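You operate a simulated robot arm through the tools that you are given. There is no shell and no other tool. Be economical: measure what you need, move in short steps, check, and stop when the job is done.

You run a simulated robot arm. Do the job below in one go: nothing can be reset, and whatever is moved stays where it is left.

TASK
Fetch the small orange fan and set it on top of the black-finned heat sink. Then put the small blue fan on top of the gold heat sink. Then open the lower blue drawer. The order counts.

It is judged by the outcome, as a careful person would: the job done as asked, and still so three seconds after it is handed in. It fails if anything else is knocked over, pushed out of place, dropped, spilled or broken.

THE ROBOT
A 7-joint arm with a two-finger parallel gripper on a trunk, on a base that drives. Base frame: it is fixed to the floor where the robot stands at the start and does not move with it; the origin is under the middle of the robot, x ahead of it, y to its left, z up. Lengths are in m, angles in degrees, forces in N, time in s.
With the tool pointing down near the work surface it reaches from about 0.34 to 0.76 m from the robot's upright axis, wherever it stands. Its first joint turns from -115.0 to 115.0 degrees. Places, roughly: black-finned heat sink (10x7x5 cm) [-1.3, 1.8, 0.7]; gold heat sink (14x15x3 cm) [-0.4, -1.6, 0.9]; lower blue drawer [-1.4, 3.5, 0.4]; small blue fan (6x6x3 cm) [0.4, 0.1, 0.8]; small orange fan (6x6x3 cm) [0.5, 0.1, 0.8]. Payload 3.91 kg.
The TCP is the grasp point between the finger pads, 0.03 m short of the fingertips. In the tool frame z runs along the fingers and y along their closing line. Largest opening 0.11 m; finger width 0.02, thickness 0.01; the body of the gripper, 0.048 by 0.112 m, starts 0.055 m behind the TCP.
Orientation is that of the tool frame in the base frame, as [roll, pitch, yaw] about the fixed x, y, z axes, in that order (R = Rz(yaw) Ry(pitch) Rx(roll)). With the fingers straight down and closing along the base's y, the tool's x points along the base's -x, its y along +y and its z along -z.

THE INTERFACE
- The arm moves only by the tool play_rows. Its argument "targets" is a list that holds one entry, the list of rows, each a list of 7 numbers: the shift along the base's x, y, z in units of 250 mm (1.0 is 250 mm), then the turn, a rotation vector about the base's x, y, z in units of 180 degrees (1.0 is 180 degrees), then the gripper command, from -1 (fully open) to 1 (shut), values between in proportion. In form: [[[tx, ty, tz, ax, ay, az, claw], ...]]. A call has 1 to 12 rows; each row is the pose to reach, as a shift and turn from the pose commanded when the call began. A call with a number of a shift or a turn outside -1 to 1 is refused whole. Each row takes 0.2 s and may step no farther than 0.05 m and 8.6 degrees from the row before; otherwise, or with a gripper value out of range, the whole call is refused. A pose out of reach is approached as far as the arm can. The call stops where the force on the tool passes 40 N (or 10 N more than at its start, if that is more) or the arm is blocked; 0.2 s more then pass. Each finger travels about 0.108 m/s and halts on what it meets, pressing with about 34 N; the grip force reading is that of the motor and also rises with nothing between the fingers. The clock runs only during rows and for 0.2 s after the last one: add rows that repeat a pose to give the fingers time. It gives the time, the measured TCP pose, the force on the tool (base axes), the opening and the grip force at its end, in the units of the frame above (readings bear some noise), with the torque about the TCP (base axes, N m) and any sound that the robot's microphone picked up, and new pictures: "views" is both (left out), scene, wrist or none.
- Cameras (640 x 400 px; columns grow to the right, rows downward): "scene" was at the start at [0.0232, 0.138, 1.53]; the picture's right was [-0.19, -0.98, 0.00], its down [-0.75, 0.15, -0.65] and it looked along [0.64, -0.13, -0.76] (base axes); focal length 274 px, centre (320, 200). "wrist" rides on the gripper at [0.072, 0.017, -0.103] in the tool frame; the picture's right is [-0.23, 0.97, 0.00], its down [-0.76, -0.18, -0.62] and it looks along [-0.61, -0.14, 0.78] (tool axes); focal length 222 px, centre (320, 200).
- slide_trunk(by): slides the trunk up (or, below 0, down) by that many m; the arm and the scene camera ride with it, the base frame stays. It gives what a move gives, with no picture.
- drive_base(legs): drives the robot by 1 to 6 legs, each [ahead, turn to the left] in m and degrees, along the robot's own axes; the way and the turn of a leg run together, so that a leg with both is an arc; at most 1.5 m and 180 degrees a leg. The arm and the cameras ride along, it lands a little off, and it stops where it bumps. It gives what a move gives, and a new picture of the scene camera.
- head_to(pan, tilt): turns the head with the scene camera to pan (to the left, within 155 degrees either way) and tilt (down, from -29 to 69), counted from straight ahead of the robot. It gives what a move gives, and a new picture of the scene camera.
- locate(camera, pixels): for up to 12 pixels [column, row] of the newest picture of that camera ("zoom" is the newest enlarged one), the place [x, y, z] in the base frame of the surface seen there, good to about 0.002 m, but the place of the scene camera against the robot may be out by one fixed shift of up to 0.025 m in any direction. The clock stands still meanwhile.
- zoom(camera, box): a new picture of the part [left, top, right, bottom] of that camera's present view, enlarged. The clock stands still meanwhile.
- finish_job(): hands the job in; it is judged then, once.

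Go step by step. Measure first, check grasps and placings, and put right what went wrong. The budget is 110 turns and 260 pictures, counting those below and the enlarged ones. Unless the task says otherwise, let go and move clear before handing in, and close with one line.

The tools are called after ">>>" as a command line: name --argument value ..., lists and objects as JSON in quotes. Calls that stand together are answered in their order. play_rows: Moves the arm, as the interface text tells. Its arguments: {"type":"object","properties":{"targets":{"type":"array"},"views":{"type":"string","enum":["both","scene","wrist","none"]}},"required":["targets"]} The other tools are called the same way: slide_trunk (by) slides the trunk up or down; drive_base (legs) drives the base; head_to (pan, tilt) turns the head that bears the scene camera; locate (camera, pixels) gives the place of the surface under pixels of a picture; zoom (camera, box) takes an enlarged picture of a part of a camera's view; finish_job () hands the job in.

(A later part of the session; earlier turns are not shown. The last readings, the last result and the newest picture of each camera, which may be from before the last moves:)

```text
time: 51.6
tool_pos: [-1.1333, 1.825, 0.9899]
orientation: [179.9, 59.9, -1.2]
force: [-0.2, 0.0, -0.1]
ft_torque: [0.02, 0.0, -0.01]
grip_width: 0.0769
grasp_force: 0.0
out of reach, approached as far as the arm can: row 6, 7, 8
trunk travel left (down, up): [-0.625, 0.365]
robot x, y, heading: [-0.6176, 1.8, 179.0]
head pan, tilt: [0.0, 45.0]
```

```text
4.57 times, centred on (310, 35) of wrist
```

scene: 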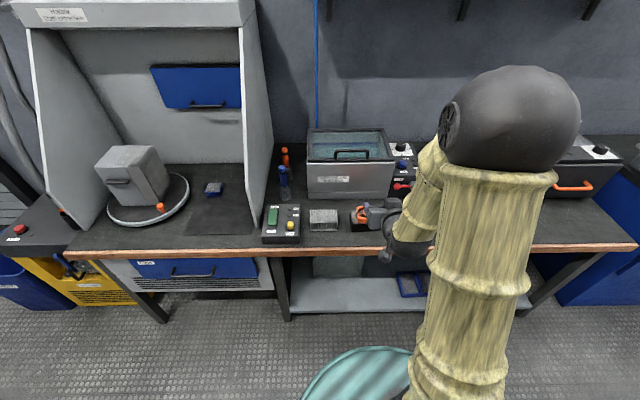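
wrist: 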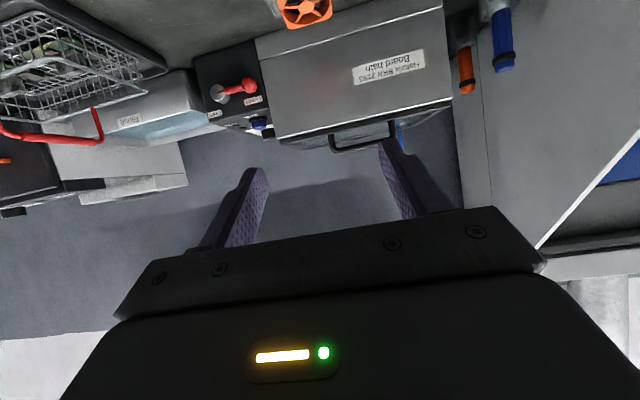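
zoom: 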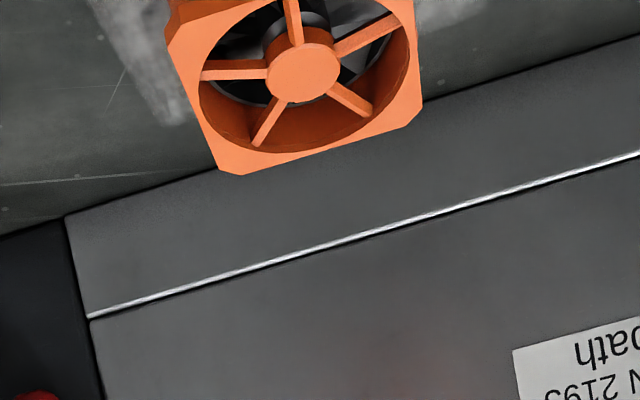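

The fan's top reads z≈0.789 everywhere, so it lies flat and centred: step one is done. I'll swing the tool back to a 15° backward lean and look again.

>>> play_rows --targets '[[[0, 0, 0, -0.0009, -0.0463, 0, -0.4], [0, 0, 0, -0.0018, -0.0926, 0, -0.4], [0, 0, 0, -0.0027, -0.1389, 0, -0.4], [0, 0, 0.02, -0.0036, -0.1852, 0, -0.4], [0, 0, 0.04, -0.0045, -0.2315, 0, -0.4], [0, 0, 0.06, -0.0054, -0.2778, 0, -0.4], [0, 0, 0.08, -0.0063, -0.3241, 0, -0.4], [0, 0, 0.1, -0.0072, -0.3704, 0, -0.4], [0, 0, 0.12, -0.008, -0.4167, 0, -0.4]]]'

>>> zoom --camera "scene" --box '[310, 180, 410, 250]'

```text
time: 53.6
tool_pos: [-1.136, 1.8245, 1.0184]
orientation: [180.0, -15.3, -1.1]
force: [-0.3, -0.4, -1.0]
ft_torque: [0.02, -0.03, 0.0]
grip_width: 0.0772
grasp_force: 0.0
trunk travel left (down, up): [-0.625, 0.365]
robot x, y, heading: [-0.621, 1.7998, 178.7]
head pan, tilt: [0.0, 45.0]
```

scene: 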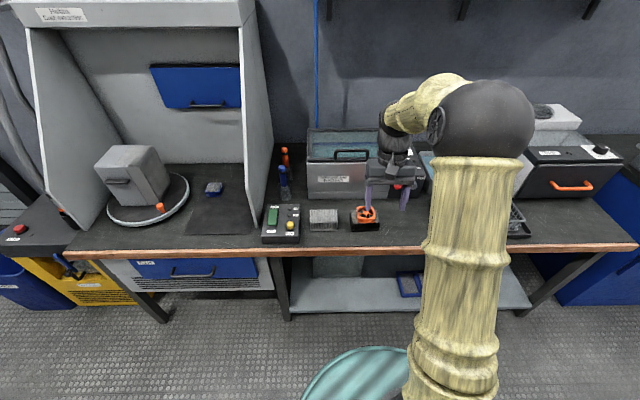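
wrist: 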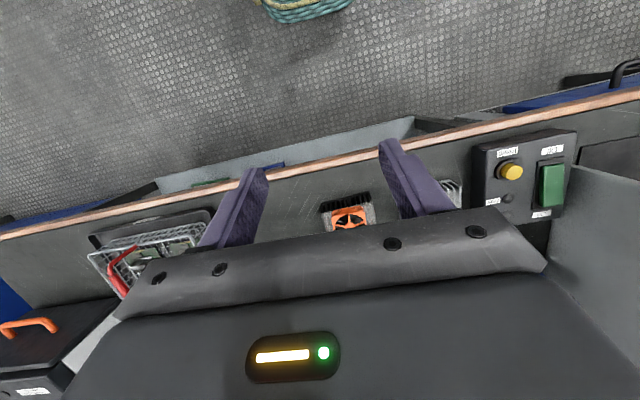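

```text
5.71 times, centred on (360, 215) of scene
```

zoom: 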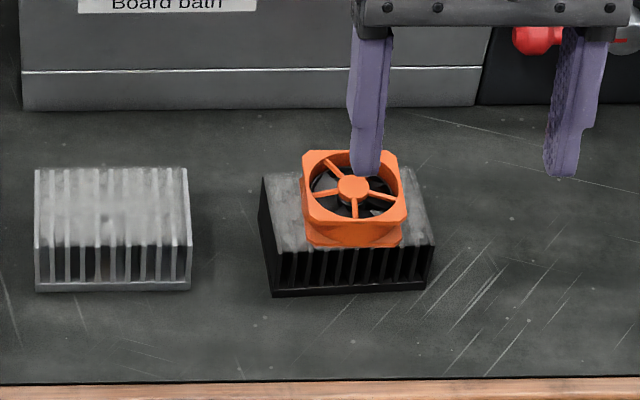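

The orange fan sits squarely on the black sink. Now I'll drive back to the first table for the blue fan.

>>> drive_base --legs '[[0, -89], [-1.5, 0], [-0.28, 0], [0, -90], [0.56, 0]]'

>>> head_to --pan -5 --tilt 58

>>> zoom --camera "wrist" --box '[0, 0, 640, 400]'

```text
time: 73.2
tool_pos: [0.4293, -0.0393, 1.0191]
orientation: [-179.9, -15.1, 178.4]
force: [0.8, 0.4, -0.6]
ft_torque: [-0.01, 0.03, -0.02]
grip_width: 0.0772
grasp_force: 0.0
trunk travel left (down, up): [-0.625, 0.365]
robot x, y, heading: [-0.0822, -0.0107, -1.5]
head pan, tilt: [0.0, 45.0]
```

scene: 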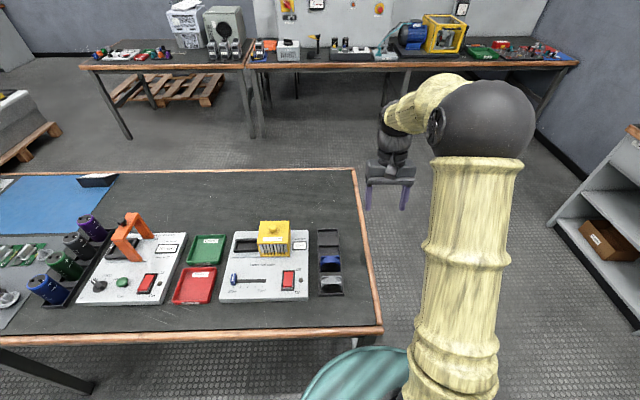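

```text
time: 73.9
tool_pos: [0.4286, -0.0419, 1.0202]
orientation: [180.0, -15.0, 178.5]
force: [0.2, 0.3, 0.4]
ft_torque: [0.03, 0.02, -0.01]
grip_width: 0.077
grasp_force: 0.0
trunk travel left (down, up): [-0.625, 0.365]
robot x, y, heading: [-0.0872, -0.0091, -1.2]
head pan, tilt: [-5.0, 58.0]
```

scene: 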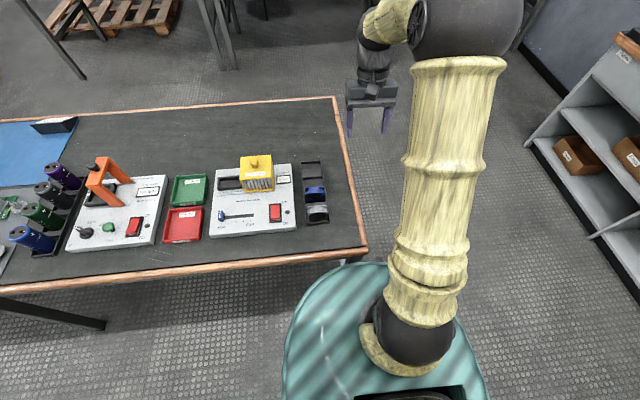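

```text
1.00 times, centred on (320, 200) of wrist
```

zoom: 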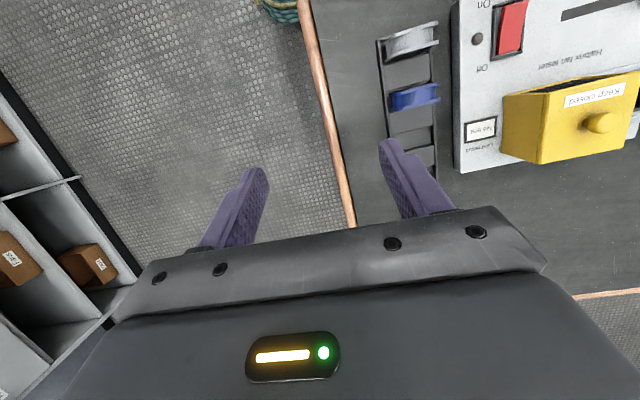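

Back at the table; the blue fan is at wrist (413,97). I'll move over it at z≈0.86 and take out the 1.5° yaw error.

>>> play_rows --targets '[[[-0.012, 0.16, 0, 0, 0, 0.004, -0.4], [-0.03, 0.32, 0, 0, 0, 0.008, -0.4], [-0.046, 0.48, 0, 0, 0, 0.008, -0.4], [-0.046, 0.556, -0.1, 0, 0, 0.008, -0.4], [-0.046, 0.556, -0.25, 0, 0, 0.008, -0.4], [-0.046, 0.556, -0.4, 0, 0, 0.008, -0.4], [-0.046, 0.556, -0.55, 0, 0, 0.008, -0.4], [-0.046, 0.556, -0.64, 0, 0, 0.008, -0.4]]]' --views "wrist"

```text
time: 75.7
tool_pos: [0.4169, 0.0981, 0.8589]
orientation: [180.0, -15.0, 179.8]
force: [0.3, 0.1, 0.1]
ft_torque: [-0.03, -0.04, 0.03]
grip_width: 0.077
grasp_force: 0.0
trunk travel left (down, up): [-0.625, 0.365]
robot x, y, heading: [-0.0813, -0.0095, -1.5]
head pan, tilt: [-5.0, 58.0]
```

wrist: 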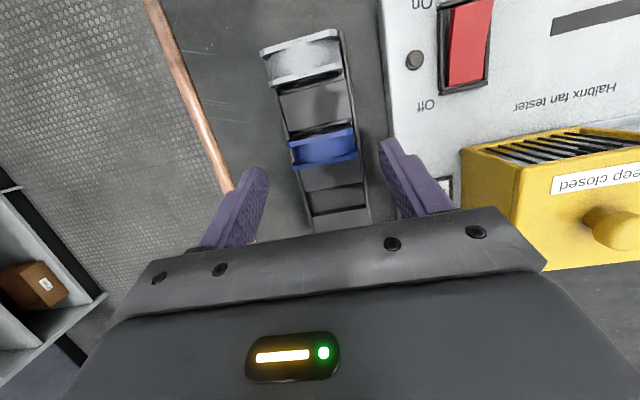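

>>> zoom --camera "wrist" --box '[260, 110, 380, 185]'

>>> locate --camera "zoom" --pixels '[[175, 175], [480, 105], [205, 300], [510, 240], [330, 150], [350, 290], [330, 165], [350, 275], [155, 190], [510, 200]]'

```text
5.33 times, centred on (320, 148) of wrist
```

zoom: 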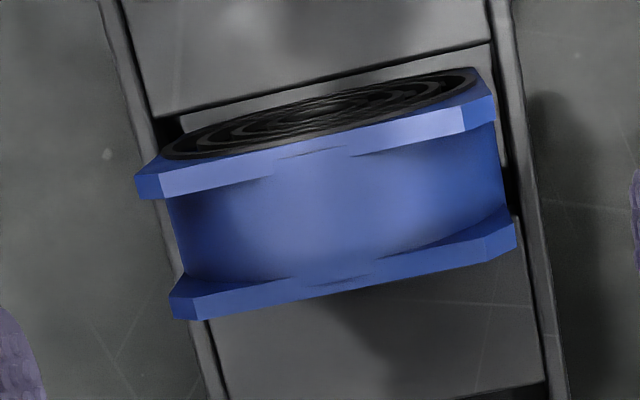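

```text
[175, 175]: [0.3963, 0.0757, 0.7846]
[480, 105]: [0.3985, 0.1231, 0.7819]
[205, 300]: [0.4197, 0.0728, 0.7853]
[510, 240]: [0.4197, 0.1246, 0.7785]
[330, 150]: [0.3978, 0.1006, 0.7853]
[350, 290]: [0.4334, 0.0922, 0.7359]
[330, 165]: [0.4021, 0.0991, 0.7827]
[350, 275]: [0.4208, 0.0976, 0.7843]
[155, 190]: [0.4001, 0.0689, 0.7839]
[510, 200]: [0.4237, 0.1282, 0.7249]
```

The blue fan spans x 0.3965–0.421 and is centred at y≈0.097. I'll descend to z≈0.776 and close.

>>> play_rows --targets '[[[-0.01, -0.004, -0.12, 0, 0, 0, -0.4], [-0.01, -0.004, -0.24, 0, 0, 0, -0.4], [-0.01, -0.004, -0.332, 0, 0, 0, -0.4], [-0.01, -0.004, -0.332, 0, 0, 0, -0.4], [-0.01, -0.004, -0.332, 0, 0, 0, 1], [-0.01, -0.004, -0.332, 0, 0, 0, 1], [-0.01, -0.004, -0.332, 0, 0, 0, 1]]]' --views "wrist"

```text
time: 77.3
tool_pos: [0.4156, 0.0974, 0.7763]
orientation: [180.0, -14.9, 179.7]
force: [-1.0, -0.2, 0.5]
ft_torque: [0.01, -0.04, 0.04]
grip_width: 0.0594
grasp_force: 34.3
trunk travel left (down, up): [-0.625, 0.365]
robot x, y, heading: [-0.0852, -0.0116, -1.5]
head pan, tilt: [-5.0, 58.0]
```

wrist: 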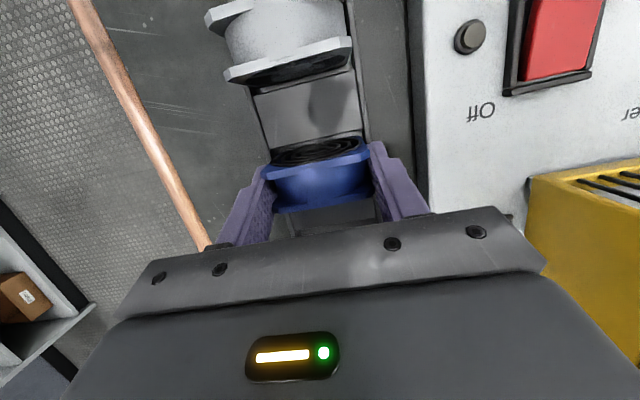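

The blue fan is gripped at 59 mm. I'll lift it.

>>> play_rows --targets '[[[0, 0, 0.1, 0, 0, 0, 1], [0, 0, 0.25, 0, 0, 0, 1], [0, 0, 0.45, 0, 0, 0, 1], [0, 0, 0.65, 0, 0, 0, 1], [0, 0, 0.85, 0, 0, 0, 1], [0, 0, 1.0, 0, 0, 0, 1]]]'

>>> locate --camera "wrist" --pixels '[[320, 148], [318, 207]]'

```text
time: 78.7
tool_pos: [0.4155, 0.0963, 1.0271]
orientation: [-180.0, -15.1, 179.8]
force: [0.3, -0.2, -0.1]
ft_torque: [0.02, -0.02, 0.0]
grip_width: 0.0595
grasp_force: 34.3
trunk travel left (down, up): [-0.625, 0.365]
robot x, y, heading: [-0.0863, -0.0121, -1.5]
head pan, tilt: [-5.0, 58.0]
```

scene: 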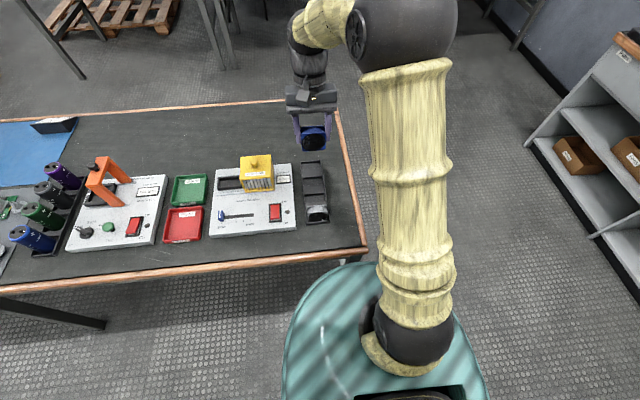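
wrist: 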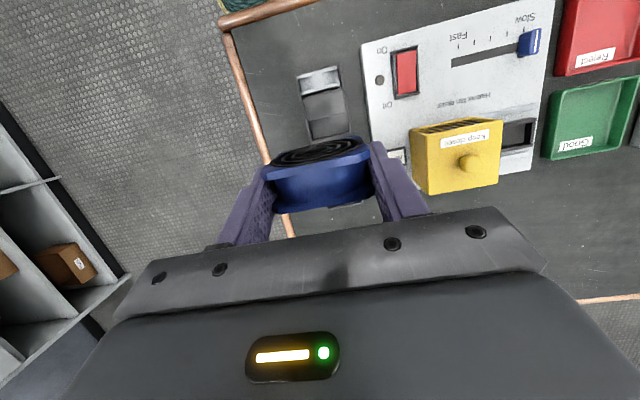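

```text
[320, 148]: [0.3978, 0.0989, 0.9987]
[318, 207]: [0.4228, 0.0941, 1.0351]
```

The fan is held well (its near face 17.7 mm from the TCP plane). Now I'll drive to the gold sink's bench on the right.

>>> drive_base --legs '[[-0.33, 0], [0, -88.5], [0.9, 0]]'

>>> head_to --pan 0 --tilt 45

>>> zoom --camera "scene" --box '[220, 120, 420, 245]'

```text
time: 89.0
tool_pos: [-0.2871, -1.3931, 1.0254]
orientation: [-180.0, -15.0, 91.6]
force: [0.4, -0.6, -1.4]
ft_torque: [-0.01, 0.01, -0.05]
grip_width: 0.0594
grasp_force: 33.6
trunk travel left (down, up): [-0.625, 0.365]
robot x, y, heading: [-0.4093, -0.8957, -89.9]
head pan, tilt: [-5.0, 58.0]
```

scene: 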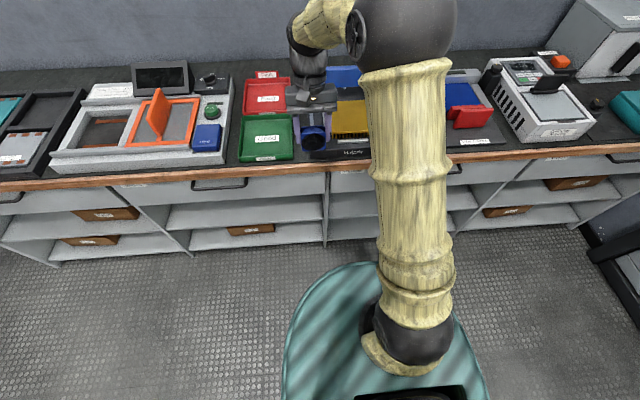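

```text
time: 89.7
tool_pos: [-0.2854, -1.3941, 1.0268]
orientation: [180.0, -15.0, 91.7]
force: [0.6, 0.5, -0.2]
ft_torque: [0.01, -0.05, 0.0]
grip_width: 0.059
grasp_force: 33.9
trunk travel left (down, up): [-0.625, 0.365]
robot x, y, heading: [-0.4099, -0.8985, -90.1]
head pan, tilt: [0.0, 45.0]
```

scene: 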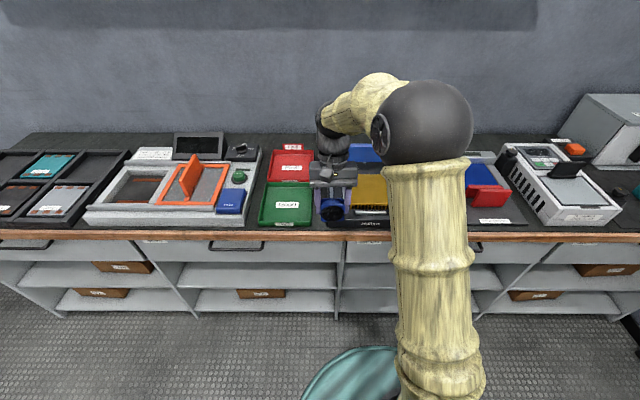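

```text
3.20 times, centred on (320, 182) of scene
```

zoom: 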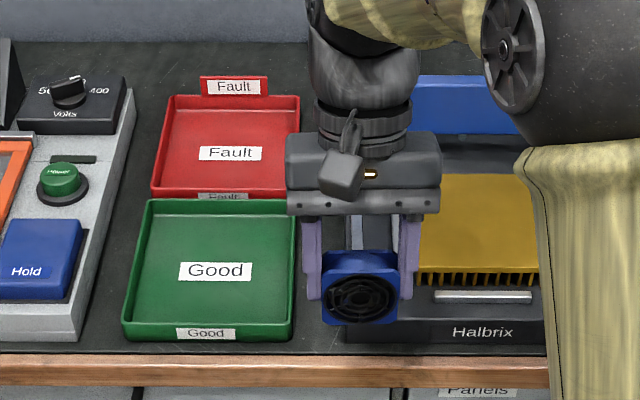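

The gold sink is partly hidden at scene (370,192). I'll swing the tool forward 90° while moving over toward its centre, staying high.

>>> play_rows --targets '[[[-0.044, -0.03, 0, -0.04545, -0.0014, 0, 1], [-0.088, -0.06, 0, -0.0909, -0.0027, 0, 1], [-0.132, -0.09, 0, -0.13635, -0.004, 0, 1], [-0.176, -0.12, 0, -0.1818, -0.0054, 0, 1], [-0.22, -0.15, 0, -0.22725, -0.0067, 0, 1], [-0.264, -0.18, 0, -0.2727, -0.008, 0, 1], [-0.308, -0.2, 0, -0.31815, -0.0094, 0, 1], [-0.352, -0.22, 0, -0.3636, -0.0107, 0, 1], [-0.396, -0.24, 0, -0.40905, -0.012, 0, 1], [-0.44, -0.26, 0, -0.4545, -0.0134, 0, 1], [-0.48, -0.28, 0, -0.5, -0.0147, 0, 1]]]'

>>> zoom --camera "scene" --box '[270, 130, 430, 230]'

```text
time: 92.1
tool_pos: [-0.4061, -1.4641, 1.0252]
orientation: [-179.8, 75.1, 92.0]
force: [-0.8, 0.0, -0.5]
ft_torque: [0.02, 0.01, 0.05]
grip_width: 0.0594
grasp_force: 33.8
trunk travel left (down, up): [-0.625, 0.365]
robot x, y, heading: [-0.4122, -0.8968, -89.8]
head pan, tilt: [0.0, 45.0]
```

scene: 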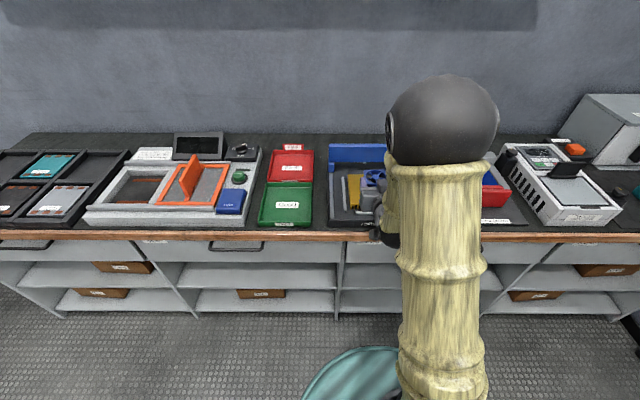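
wrist: 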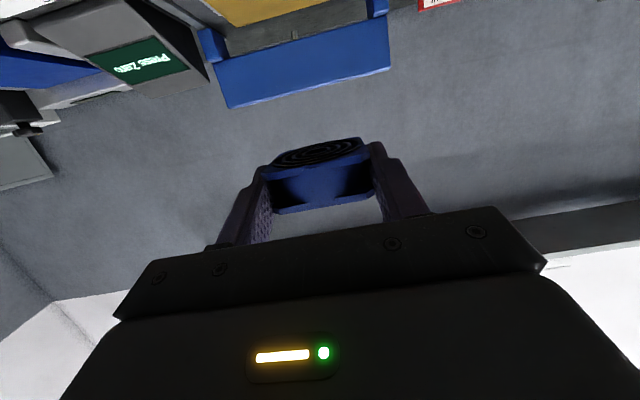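

```text
4.00 times, centred on (350, 180) of scene
```

zoom: 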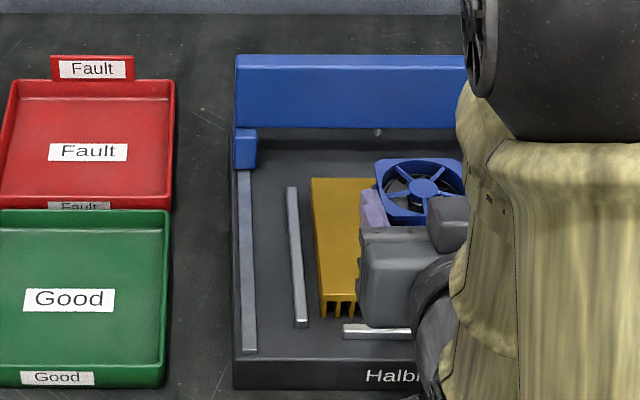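

The fan is flat in the grip and the gold sink is below it. I'll measure the sink's visible corners with both cameras.

>>> locate --camera "zoom" --pixels '[[314, 181], [324, 298], [340, 200], [345, 280], [372, 182], [322, 312], [293, 190], [300, 322], [350, 370], [240, 360], [300, 90], [345, 60]]'

>>> locate --camera "wrist" --pixels '[[235, 24], [300, 14], [365, 2], [240, 10], [300, 3], [222, 58], [386, 18], [230, 106], [388, 66], [300, 40], [212, 5]]'

```text
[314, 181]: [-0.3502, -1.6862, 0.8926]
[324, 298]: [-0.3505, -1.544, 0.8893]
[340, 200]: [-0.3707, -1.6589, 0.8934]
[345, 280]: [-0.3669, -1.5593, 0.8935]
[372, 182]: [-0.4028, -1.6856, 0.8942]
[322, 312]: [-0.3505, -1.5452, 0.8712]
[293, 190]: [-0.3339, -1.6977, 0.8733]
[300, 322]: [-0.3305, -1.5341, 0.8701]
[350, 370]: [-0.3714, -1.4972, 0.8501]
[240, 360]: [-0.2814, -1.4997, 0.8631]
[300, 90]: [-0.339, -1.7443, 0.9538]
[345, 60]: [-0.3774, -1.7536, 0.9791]
```

```text
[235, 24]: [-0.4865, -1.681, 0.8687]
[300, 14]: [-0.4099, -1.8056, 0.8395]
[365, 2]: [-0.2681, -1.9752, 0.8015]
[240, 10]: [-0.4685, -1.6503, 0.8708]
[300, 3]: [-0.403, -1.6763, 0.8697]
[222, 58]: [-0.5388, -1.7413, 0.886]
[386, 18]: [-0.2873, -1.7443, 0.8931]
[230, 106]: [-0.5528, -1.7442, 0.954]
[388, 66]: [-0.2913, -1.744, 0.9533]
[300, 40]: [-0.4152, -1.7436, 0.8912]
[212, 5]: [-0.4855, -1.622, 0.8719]
```

Corrected, the gold sink spans x -0.488…-0.350 and y -1.686…-1.543, with its top at z≈0.870. TCP target is (-0.418, -1.593), with touch-down near z 0.888. I'll go to z≈0.915 first.

>>> play_rows --targets '[[[-0.012, -0.13, -0.05, 0, 0, 0, 1], [-0.024, -0.26, -0.12, 0, 0, 0, 1], [-0.036, -0.39, -0.2, 0, 0, 0, 1], [-0.048, -0.516, -0.28, 0, 0, 0, 1], [-0.048, -0.516, -0.36, 0, 0, 0, 1], [-0.048, -0.516, -0.44, 0, 0, 0, 1], [-0.048, -0.516, -0.44, 0, 0, 0, 1]]]'

>>> zoom --camera "scene" --box '[310, 130, 450, 240]'

>>> zoom --camera "wrist" --box '[160, 0, 480, 220]'

```text
time: 93.7
tool_pos: [-0.4177, -1.5925, 0.9153]
orientation: [-179.9, 75.0, 91.8]
force: [-0.3, -0.2, -0.5]
ft_torque: [0.0, -0.02, -0.03]
grip_width: 0.0594
grasp_force: 33.9
trunk travel left (down, up): [-0.625, 0.365]
robot x, y, heading: [-0.4108, -0.8971, -89.3]
head pan, tilt: [0.0, 45.0]
```

scene: 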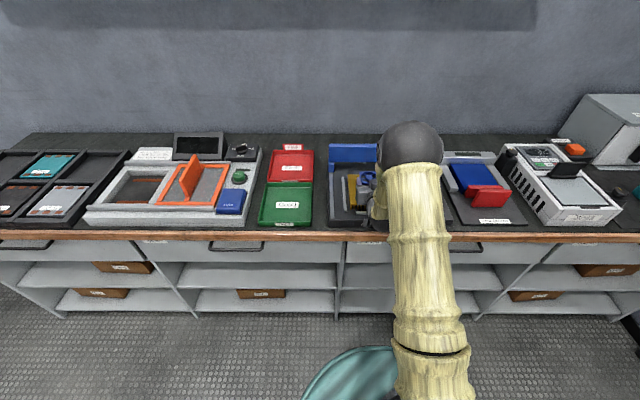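
wrist: 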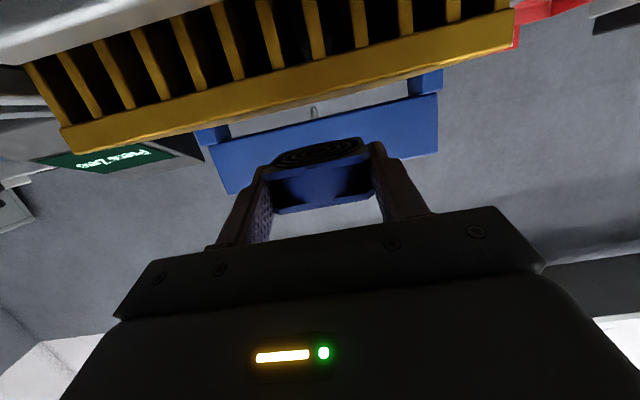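

```text
3.64 times, centred on (380, 185) of scene
```

zoom: 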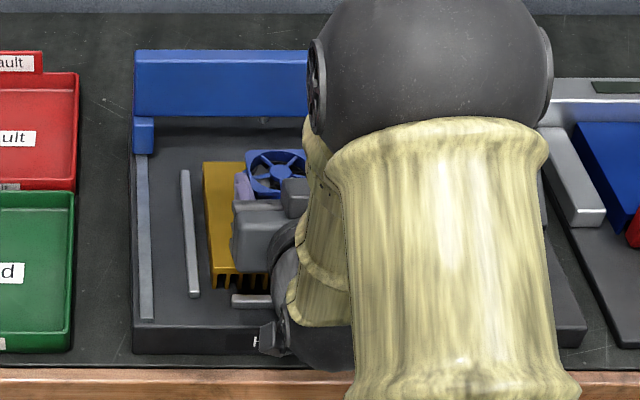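

```text
1.82 times, centred on (320, 110) of wrist
```

zoom: 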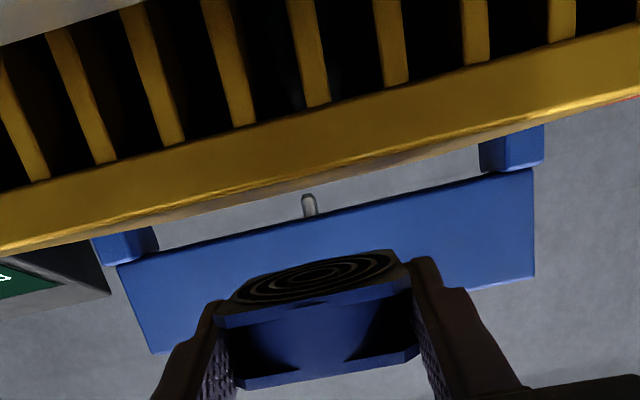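

In the wrist picture (upside down) the gold sink's solid plate faces up. I'll confirm its front-edge ends for centring.

>>> locate --camera "wrist" --pixels '[[65, 148], [75, 140], [508, 45], [290, 90], [300, 103], [45, 85], [505, 20]]'

```text
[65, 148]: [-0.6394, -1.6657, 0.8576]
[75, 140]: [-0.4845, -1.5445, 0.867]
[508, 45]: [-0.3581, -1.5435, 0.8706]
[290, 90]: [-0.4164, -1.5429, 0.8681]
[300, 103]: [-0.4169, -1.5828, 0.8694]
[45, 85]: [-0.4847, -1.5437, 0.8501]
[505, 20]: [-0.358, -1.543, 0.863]
```

Centre is x≈-0.42, y≈-1.615, top 0.870, so it's well aligned. I'll lower toward contact in small steps.

>>> play_rows --targets '[[[-0.008, 0, -0.05, 0, 0, 0, 1], [-0.008, 0, -0.09, 0, 0, 0, 1], [-0.008, 0, -0.09, 0, 0, 0, 1]]]' --views "none"

>>> play_rows --targets '[[[0, 0, -0.008, 0, 0, 0, 1], [0, 0, -0.008, 0, 0, 0, 1]]]' --views "none"

>>> play_rows --targets '[[[0, 0, -0.006, 0, 0, 0, 1], [0, 0, -0.006, 0, 0, 0, 1]]]' --views "wrist"

```text
time: 94.5
tool_pos: [-0.4197, -1.593, 0.894]
orientation: [-179.8, 75.0, 91.7]
force: [0.4, -0.2, -0.2]
ft_torque: [0.01, 0.0, 0.0]
grip_width: 0.0595
grasp_force: 33.7
trunk travel left (down, up): [-0.625, 0.365]
robot x, y, heading: [-0.4124, -0.8963, -89.7]
head pan, tilt: [0.0, 45.0]
```

```text
time: 95.1
tool_pos: [-0.4219, -1.5926, 0.8925]
orientation: [180.0, 75.1, 91.9]
force: [-0.4, -0.1, -1.0]
ft_torque: [0.01, -0.01, -0.01]
grip_width: 0.0593
grasp_force: 34.9
trunk travel left (down, up): [-0.625, 0.365]
robot x, y, heading: [-0.4111, -0.8959, -89.5]
head pan, tilt: [0.0, 45.0]
```

```text
time: 95.7
tool_pos: [-0.4201, -1.5915, 0.8897]
orientation: [-179.9, 75.0, 91.8]
force: [0.2, 0.4, -1.0]
ft_torque: [0.02, 0.01, -0.01]
grip_width: 0.0593
grasp_force: 33.9
trunk travel left (down, up): [-0.625, 0.365]
robot x, y, heading: [-0.4078, -0.8954, -89.7]
head pan, tilt: [0.0, 45.0]
```

wrist: 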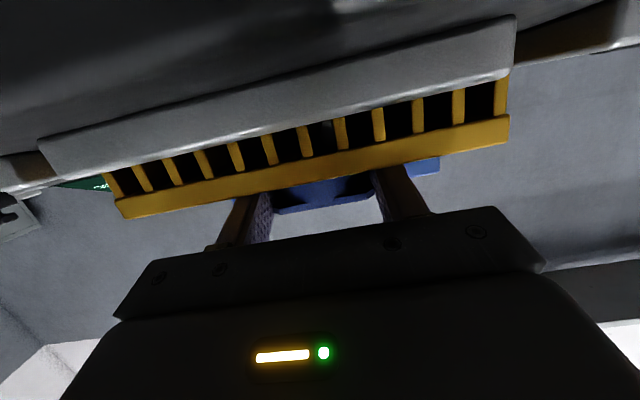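

>>> play_rows --targets '[[[0, 0, -0.004, 0, 0, 0, 1], [0, 0, -0.004, 0, 0, 0, 1]]]' --views "none"

>>> play_rows --targets '[[[0, 0, -0.004, 0, 0, 0, 1], [0, 0, -0.004, 0, 0, 0, 1]]]' --views "none"

>>> play_rows --targets '[[[0, 0, -0.004, 0, 0, 0, 1], [0, 0, -0.004, 0, 0, 0, 1]]]' --views "none"

```text
time: 96.3
tool_pos: [-0.4206, -1.5932, 0.8895]
orientation: [-179.9, 75.1, 91.7]
force: [-1.0, 0.2, -1.1]
ft_torque: [0.02, 0.01, 0.05]
grip_width: 0.0594
grasp_force: 34.0
trunk travel left (down, up): [-0.625, 0.365]
robot x, y, heading: [-0.409, -0.8977, -89.9]
head pan, tilt: [0.0, 45.0]
```

```text
time: 96.9
tool_pos: [-0.4211, -1.5923, 0.8872]
orientation: [180.0, 75.0, 91.8]
force: [0.2, 0.4, -1.1]
ft_torque: [0.01, -0.01, 0.0]
grip_width: 0.0592
grasp_force: 34.2
trunk travel left (down, up): [-0.625, 0.365]
robot x, y, heading: [-0.4067, -0.898, -89.7]
head pan, tilt: [0.0, 45.0]
```

```text
time: 97.5
tool_pos: [-0.4202, -1.5927, 0.8875]
orientation: [-179.9, 75.0, 91.8]
force: [1.1, -0.6, 0.3]
ft_torque: [-0.02, -0.04, 0.0]
grip_width: 0.0596
grasp_force: 33.6
trunk travel left (down, up): [-0.625, 0.365]
robot x, y, heading: [-0.4087, -0.896, -89.7]
head pan, tilt: [0.0, 45.0]
```

One more millimetre should confirm contact.

>>> play_rows --targets '[[[0, 0, -0.004, 0, 0, 0, 1], [0, 0, -0.004, 0, 0, 0, 1]]]' --views "none"

```text
time: 98.1
tool_pos: [-0.4198, -1.593, 0.8878]
orientation: [-179.8, 75.0, 91.8]
force: [-0.2, -0.7, 3.7]
ft_torque: [-0.15, -0.09, 0.0]
grip_width: 0.0594
grasp_force: 34.0
trunk travel left (down, up): [-0.625, 0.365]
robot x, y, heading: [-0.4105, -0.8969, -89.7]
head pan, tilt: [0.0, 45.0]
```

Contact at z≈0.8875 with a few newtons. I'll open the fingers here.

>>> play_rows --targets '[[[0, 0, 0.002, 0, 0, 0, 1], [0, 0, 0.002, 0, 0, 0, -0.4], [0, 0, 0.002, 0, 0, 0, -0.4], [0, 0, 0.002, 0, 0, 0, -0.4]]]'

>>> zoom --camera "scene" --box '[310, 130, 450, 240]'

```text
time: 99.1
tool_pos: [-0.4198, -1.5912, 0.8881]
orientation: [-180.0, 75.1, 91.7]
force: [-1.6, -0.5, 5.9]
ft_torque: [-0.14, -0.18, -0.08]
grip_width: 0.0761
grasp_force: 0.0
trunk travel left (down, up): [-0.625, 0.365]
robot x, y, heading: [-0.4134, -0.8923, -89.8]
head pan, tilt: [0.0, 45.0]
```

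scene: 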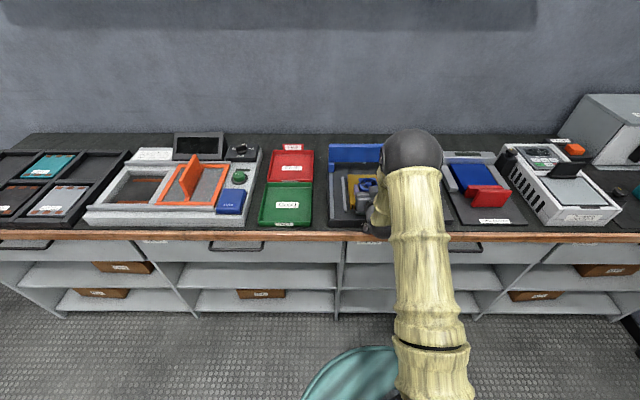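
wrist: 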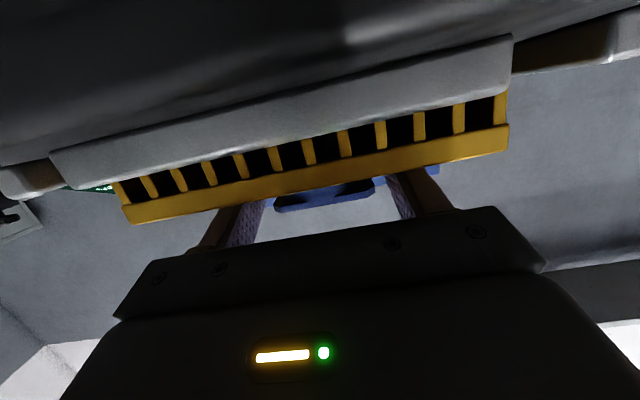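

```text
3.64 times, centred on (380, 185) of scene
```

zoom: 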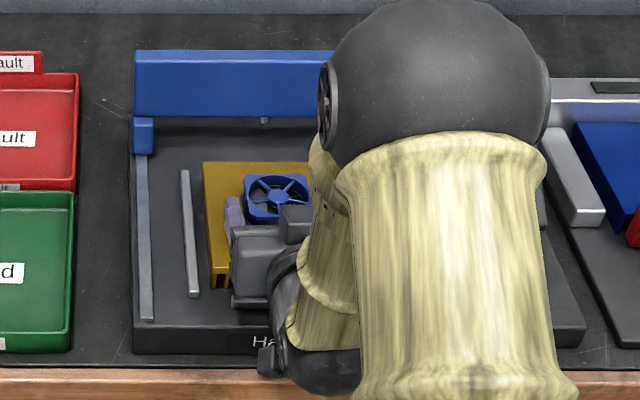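

The fan is released on the gold plate. I'll lift a hair and back out along the tool axis (+y, slightly up).

>>> play_rows --targets '[[[0, 0, 0.01, 0, 0, 0, -0.4], [0, 0.06, 0.027, 0, 0, 0, -0.4], [0, 0.15, 0.052, 0, 0, 0, -0.4], [0, 0.28, 0.09, 0, 0, 0, -0.4], [0, 0.4, 0.15, 0, 0, 0, -0.4], [0, 0.5, 0.28, 0, 0, 0, -0.4], [0, 0.52, 0.42, 0, 0, 0, -0.4], [0, 0.52, 0.56, 0, 0, 0, -0.4]]]'

>>> zoom --camera "scene" --box '[310, 130, 450, 240]'

>>> zoom --camera "wrist" --box '[200, 0, 440, 120]'

```text
time: 100.9
tool_pos: [-0.4203, -1.4602, 1.0259]
orientation: [-179.9, 75.0, 91.7]
force: [-0.2, 0.2, -0.4]
ft_torque: [-0.03, -0.01, 0.03]
grip_width: 0.0767
grasp_force: 0.0
trunk travel left (down, up): [-0.625, 0.365]
robot x, y, heading: [-0.4139, -0.8929, -89.5]
head pan, tilt: [0.0, 45.0]
```

scene: 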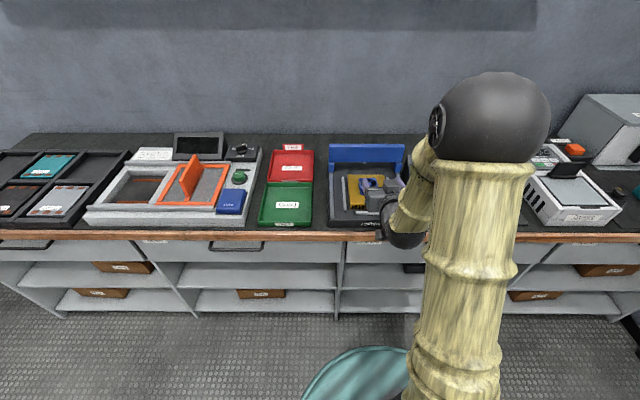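
wrist: 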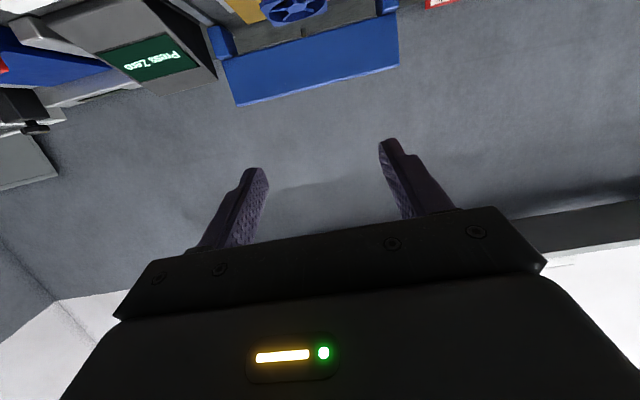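

```text
3.64 times, centred on (380, 185) of scene
```

zoom: 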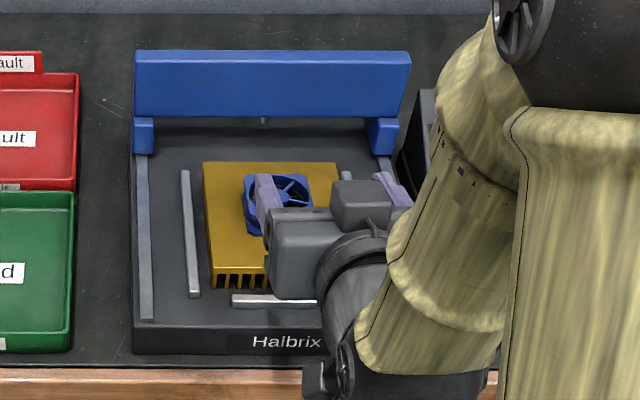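

```text
2.67 times, centred on (320, 60) of wrist
```

zoom: 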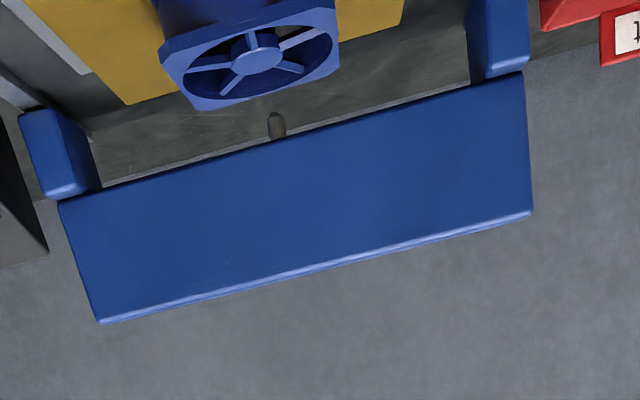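

The blue fan sits in the middle of the gold plate. Before leaving I'll check that it's flat with the wrist camera, then reverse up the aisle to the blue cabinet.

>>> locate --camera "zoom" --pixels '[[175, 55], [205, 100], [325, 75], [258, 56], [325, 15], [345, 30]]'

>>> drive_base --legs '[[-1.0, 0]]'

>>> zoom --camera "scene" --box '[290, 60, 420, 160]'

```text
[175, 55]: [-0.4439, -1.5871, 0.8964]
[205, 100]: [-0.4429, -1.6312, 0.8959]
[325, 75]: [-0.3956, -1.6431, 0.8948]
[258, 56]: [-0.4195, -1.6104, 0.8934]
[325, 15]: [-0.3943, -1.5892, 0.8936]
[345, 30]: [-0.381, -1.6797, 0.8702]
```

```text
time: 106.1
tool_pos: [-0.4261, -0.4615, 1.0261]
orientation: [-179.9, 75.0, 91.9]
force: [0.0, -1.0, 0.5]
ft_torque: [-0.02, -0.04, -0.01]
grip_width: 0.0771
grasp_force: 0.0
trunk travel left (down, up): [-0.625, 0.365]
robot x, y, heading: [-0.4191, 0.105, -89.3]
head pan, tilt: [0.0, 45.0]
```

scene: 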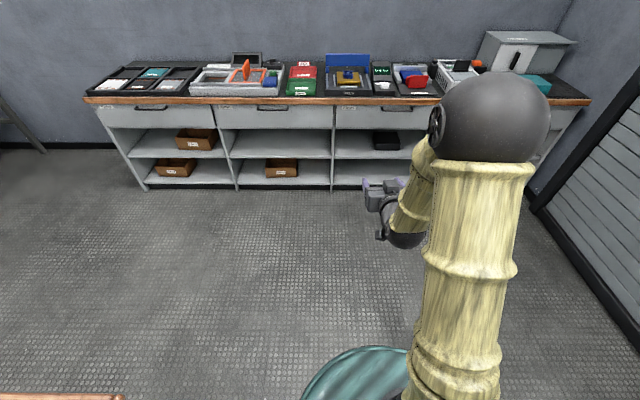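

```text
4.00 times, centred on (355, 110) of scene
```

zoom: 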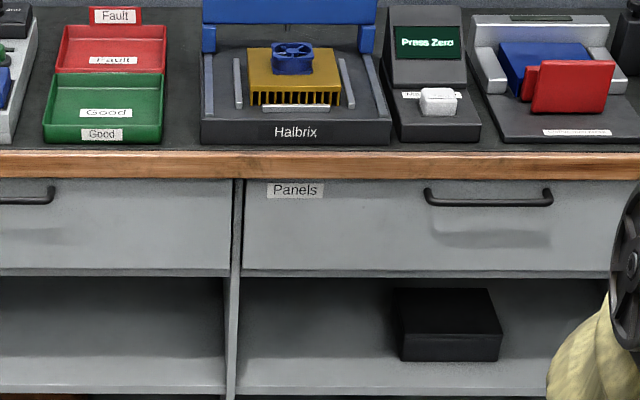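

The blue fan is flat (z≈0.895 all over) and centred, so step two is done. I'll go on backwards to y≈3.5 and turn to face the blue cabinet.

>>> drive_base --legs '[[0, -0.7], [-1.5, 0], [-1.5, 0], [-0.4, 0], [0, -90]]'

>>> head_to --pan 0 --tilt 50

>>> zoom --camera "scene" --box '[0, 0, 640, 400]'

```text
time: 126.8
tool_pos: [-0.9987, 3.5093, 1.0256]
orientation: [-179.9, 75.1, 1.5]
force: [0.5, 0.1, -0.1]
ft_torque: [0.01, -0.02, -0.01]
grip_width: 0.077
grasp_force: 0.0
trunk travel left (down, up): [-0.625, 0.365]
robot x, y, heading: [-0.433, 3.4953, 179.9]
head pan, tilt: [0.0, 45.0]
```

scene: 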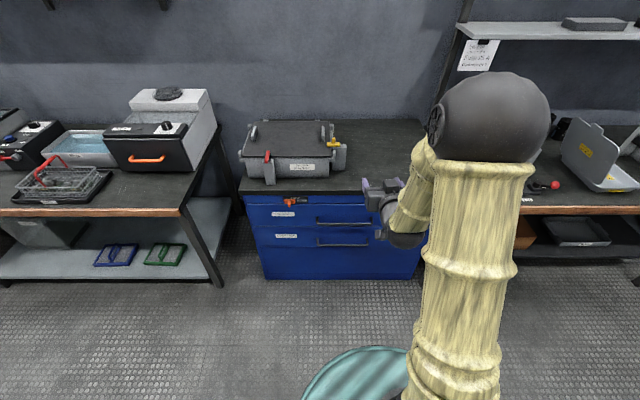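

```text
time: 127.5
tool_pos: [-0.9988, 3.5096, 1.0248]
orientation: [-179.8, 75.1, 1.5]
force: [0.4, 0.5, -1.0]
ft_torque: [0.0, 0.01, 0.01]
grip_width: 0.0768
grasp_force: 0.0
trunk travel left (down, up): [-0.625, 0.365]
robot x, y, heading: [-0.4372, 3.4974, 179.8]
head pan, tilt: [0.0, 50.0]
```

scene: 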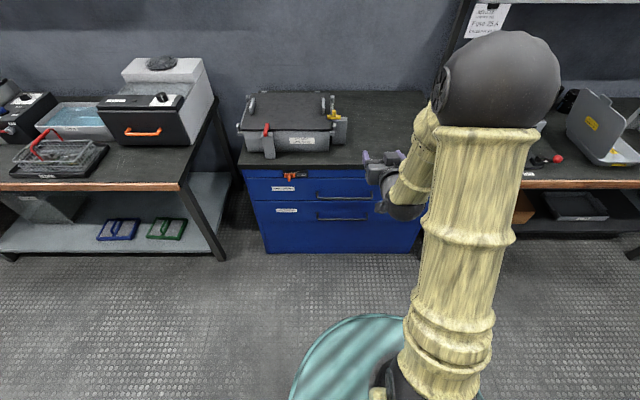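

```text
1.00 times, centred on (320, 200) of scene
```

zoom: 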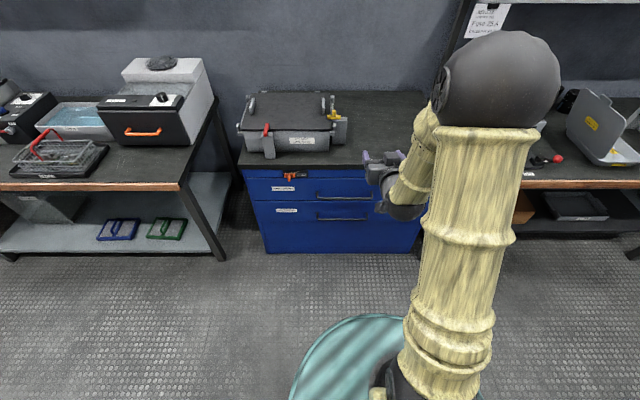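

>>> zoom --camera "scene" --box '[230, 160, 430, 260]'

>>> zoom --camera "scene" --box '[260, 160, 400, 230]'

>>> locate --camera "zoom" --pixels '[[255, 170], [370, 153], [490, 160], [260, 263], [370, 266], [490, 268], [380, 220], [380, 290], [140, 75], [180, 78], [120, 230], [380, 190]]'

```text
3.20 times, centred on (330, 210) of scene
```

zoom: 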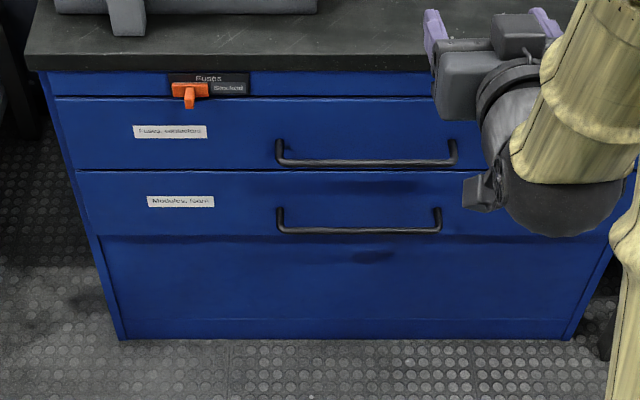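

```text
4.57 times, centred on (330, 195) of scene
```

zoom: 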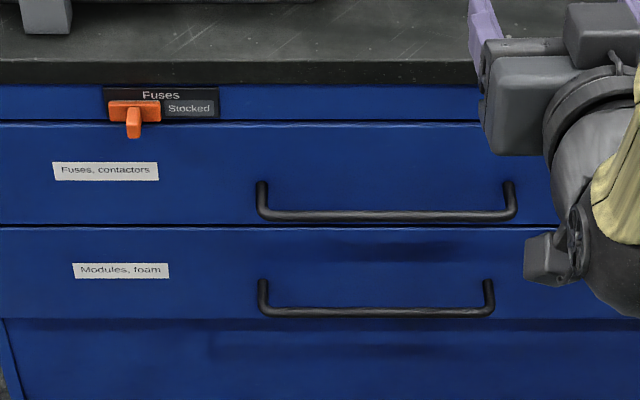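

```text
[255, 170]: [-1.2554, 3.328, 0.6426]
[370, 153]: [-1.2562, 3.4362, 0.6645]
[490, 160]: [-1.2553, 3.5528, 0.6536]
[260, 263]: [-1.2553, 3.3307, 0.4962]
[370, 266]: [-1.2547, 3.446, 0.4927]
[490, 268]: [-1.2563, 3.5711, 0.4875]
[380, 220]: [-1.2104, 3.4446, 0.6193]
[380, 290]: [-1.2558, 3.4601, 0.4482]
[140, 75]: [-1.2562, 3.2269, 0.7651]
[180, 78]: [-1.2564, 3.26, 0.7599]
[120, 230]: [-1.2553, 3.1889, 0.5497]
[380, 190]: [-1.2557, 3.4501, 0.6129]
```

The lower drawer ("Modules, foam") has its bar at zoom row ≈312, columns 262–490. I'll measure the bar precisely.

>>> locate --camera "zoom" --pixels '[[300, 312], [380, 313], [460, 312], [263, 300], [489, 300], [380, 310], [380, 316], [380, 216], [380, 335], [380, 300], [420, 312], [340, 312]]'

```text
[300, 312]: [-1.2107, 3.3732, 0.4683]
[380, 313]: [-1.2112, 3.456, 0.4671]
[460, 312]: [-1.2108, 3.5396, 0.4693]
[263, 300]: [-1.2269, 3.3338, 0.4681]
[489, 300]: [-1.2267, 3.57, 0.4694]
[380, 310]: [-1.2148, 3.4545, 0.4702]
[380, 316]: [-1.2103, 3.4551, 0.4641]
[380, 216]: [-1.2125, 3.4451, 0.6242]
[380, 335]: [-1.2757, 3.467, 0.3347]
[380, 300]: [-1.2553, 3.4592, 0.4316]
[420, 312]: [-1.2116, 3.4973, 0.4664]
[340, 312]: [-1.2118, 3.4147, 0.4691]
```

The lower bar lies along y (3.33–3.57), centred near (-1.215, 3.452, 0.445 once corrected). I'll lower the trunk, then level the tool and roll it so the fingers close vertically.

>>> slide_trunk --by -0.36

>>> play_rows --targets '[[[0, -0.08, -0.05, -0.0007, 0.0278, -0.0028, -0.4], [0, -0.16, -0.1, -0.0014, 0.0556, -0.0056, -0.4], [0, -0.23, -0.15, -0.0021, 0.0833, -0.0083, -0.4]]]' --views "none"

>>> play_rows --targets '[[[0, 0, 0, 0.04545, 0, 0, -0.4], [0, 0, 0, 0.0909, 0, 0, -0.4], [0, 0, 0, 0.13635, 0, 0, -0.4], [0, 0, 0, 0.1818, 0, 0, -0.4], [0, 0, 0, 0.22725, 0, 0, -0.4], [0, 0, 0, 0.2727, 0, 0, -0.4], [0, 0, 0, 0.31815, 0, 0, -0.4], [0, 0, 0, 0.3636, 0, 0, -0.4], [0, 0, 0, 0.40905, 0, 0, -0.4], [0, 0, 0, 0.4545, 0, 0, -0.4], [0, 0, 0, 0.5, 0, 0, -0.4]]]'

```text
time: 130.9
tool_pos: [-0.9999, 3.5078, 0.6671]
orientation: [-180.0, 75.0, 1.6]
force: [0.2, -0.3, -0.8]
ft_torque: [-0.01, -0.02, 0.02]
grip_width: 0.077
grasp_force: 0.0
trunk travel left (down, up): [-0.265, 0.725]
robot x, y, heading: [-0.4353, 3.5005, 180.2]
head pan, tilt: [0.0, 50.0]
```

```text
time: 131.8
tool_pos: [-0.9999, 3.4522, 0.6294]
orientation: [55.4, 89.9, -124.7]
force: [-0.4, -0.4, 0.6]
ft_torque: [-0.03, -0.05, 0.02]
grip_width: 0.077
grasp_force: 0.0
trunk travel left (down, up): [-0.265, 0.725]
robot x, y, heading: [-0.434, 3.4968, 179.9]
head pan, tilt: [0.0, 50.0]
```

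```text
time: 134.2
tool_pos: [-0.9991, 3.4523, 0.6289]
orientation: [-89.9, 0.1, 89.9]
force: [0.1, -0.1, -0.2]
ft_torque: [-0.01, 0.02, 0.02]
grip_width: 0.0771
grasp_force: 0.0
trunk travel left (down, up): [-0.265, 0.725]
robot x, y, heading: [-0.4367, 3.4973, 179.9]
head pan, tilt: [0.0, 50.0]
```

scene: 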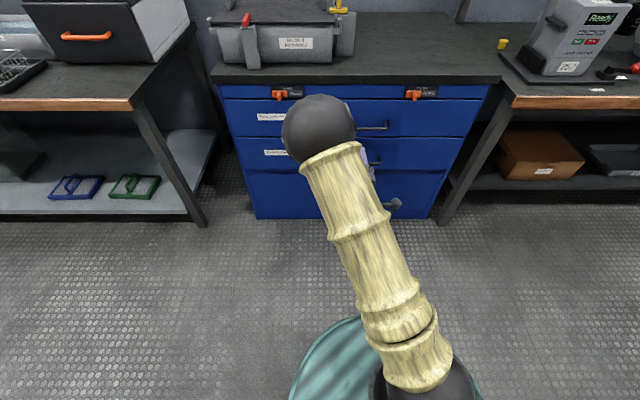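
wrist: 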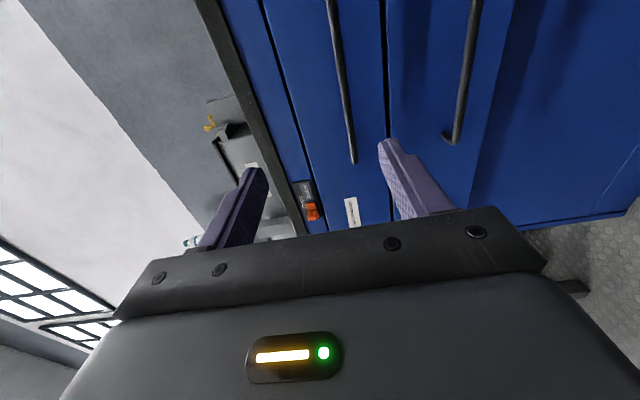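

The fingers now close vertically, and two orange sliders show at scene (280,93) and (413,93). I'll locate the bars with the wrist camera and check those sliders.

>>> locate --camera "wrist" --pixels '[[335, 40], [350, 140], [471, 40], [467, 80], [458, 128], [450, 60], [390, 60], [440, 30]]'

>>> zoom --camera "scene" --box '[210, 70, 500, 225]'

>>> zoom --camera "scene" --box '[260, 80, 450, 130]'

```text
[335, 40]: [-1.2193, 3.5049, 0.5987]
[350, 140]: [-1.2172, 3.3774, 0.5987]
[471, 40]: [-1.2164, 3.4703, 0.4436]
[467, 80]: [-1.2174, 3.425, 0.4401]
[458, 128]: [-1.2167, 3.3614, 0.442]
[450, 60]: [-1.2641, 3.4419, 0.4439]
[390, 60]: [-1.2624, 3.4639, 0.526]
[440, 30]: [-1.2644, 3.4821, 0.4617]
```

```text
2.21 times, centred on (355, 148) of scene
```

zoom: 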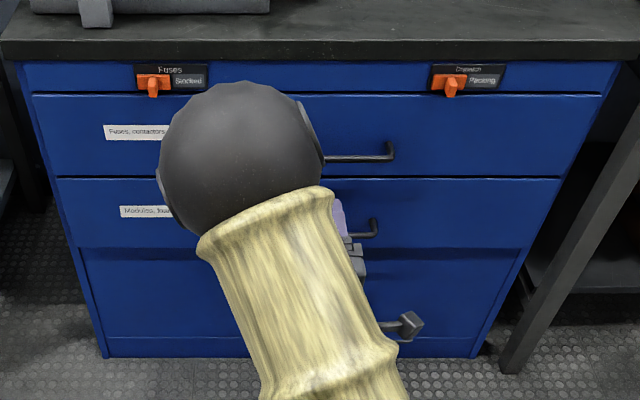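

```text
3.37 times, centred on (355, 105) of scene
```

zoom: 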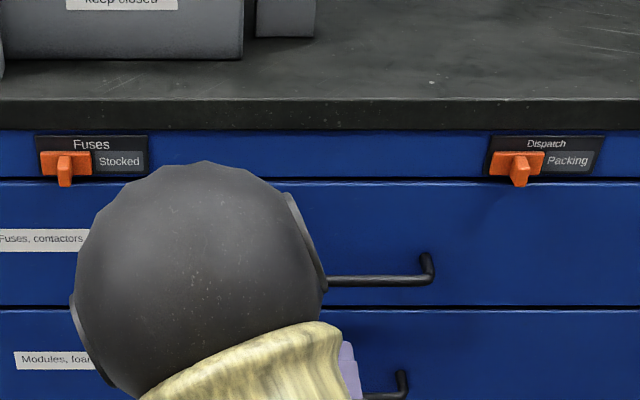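

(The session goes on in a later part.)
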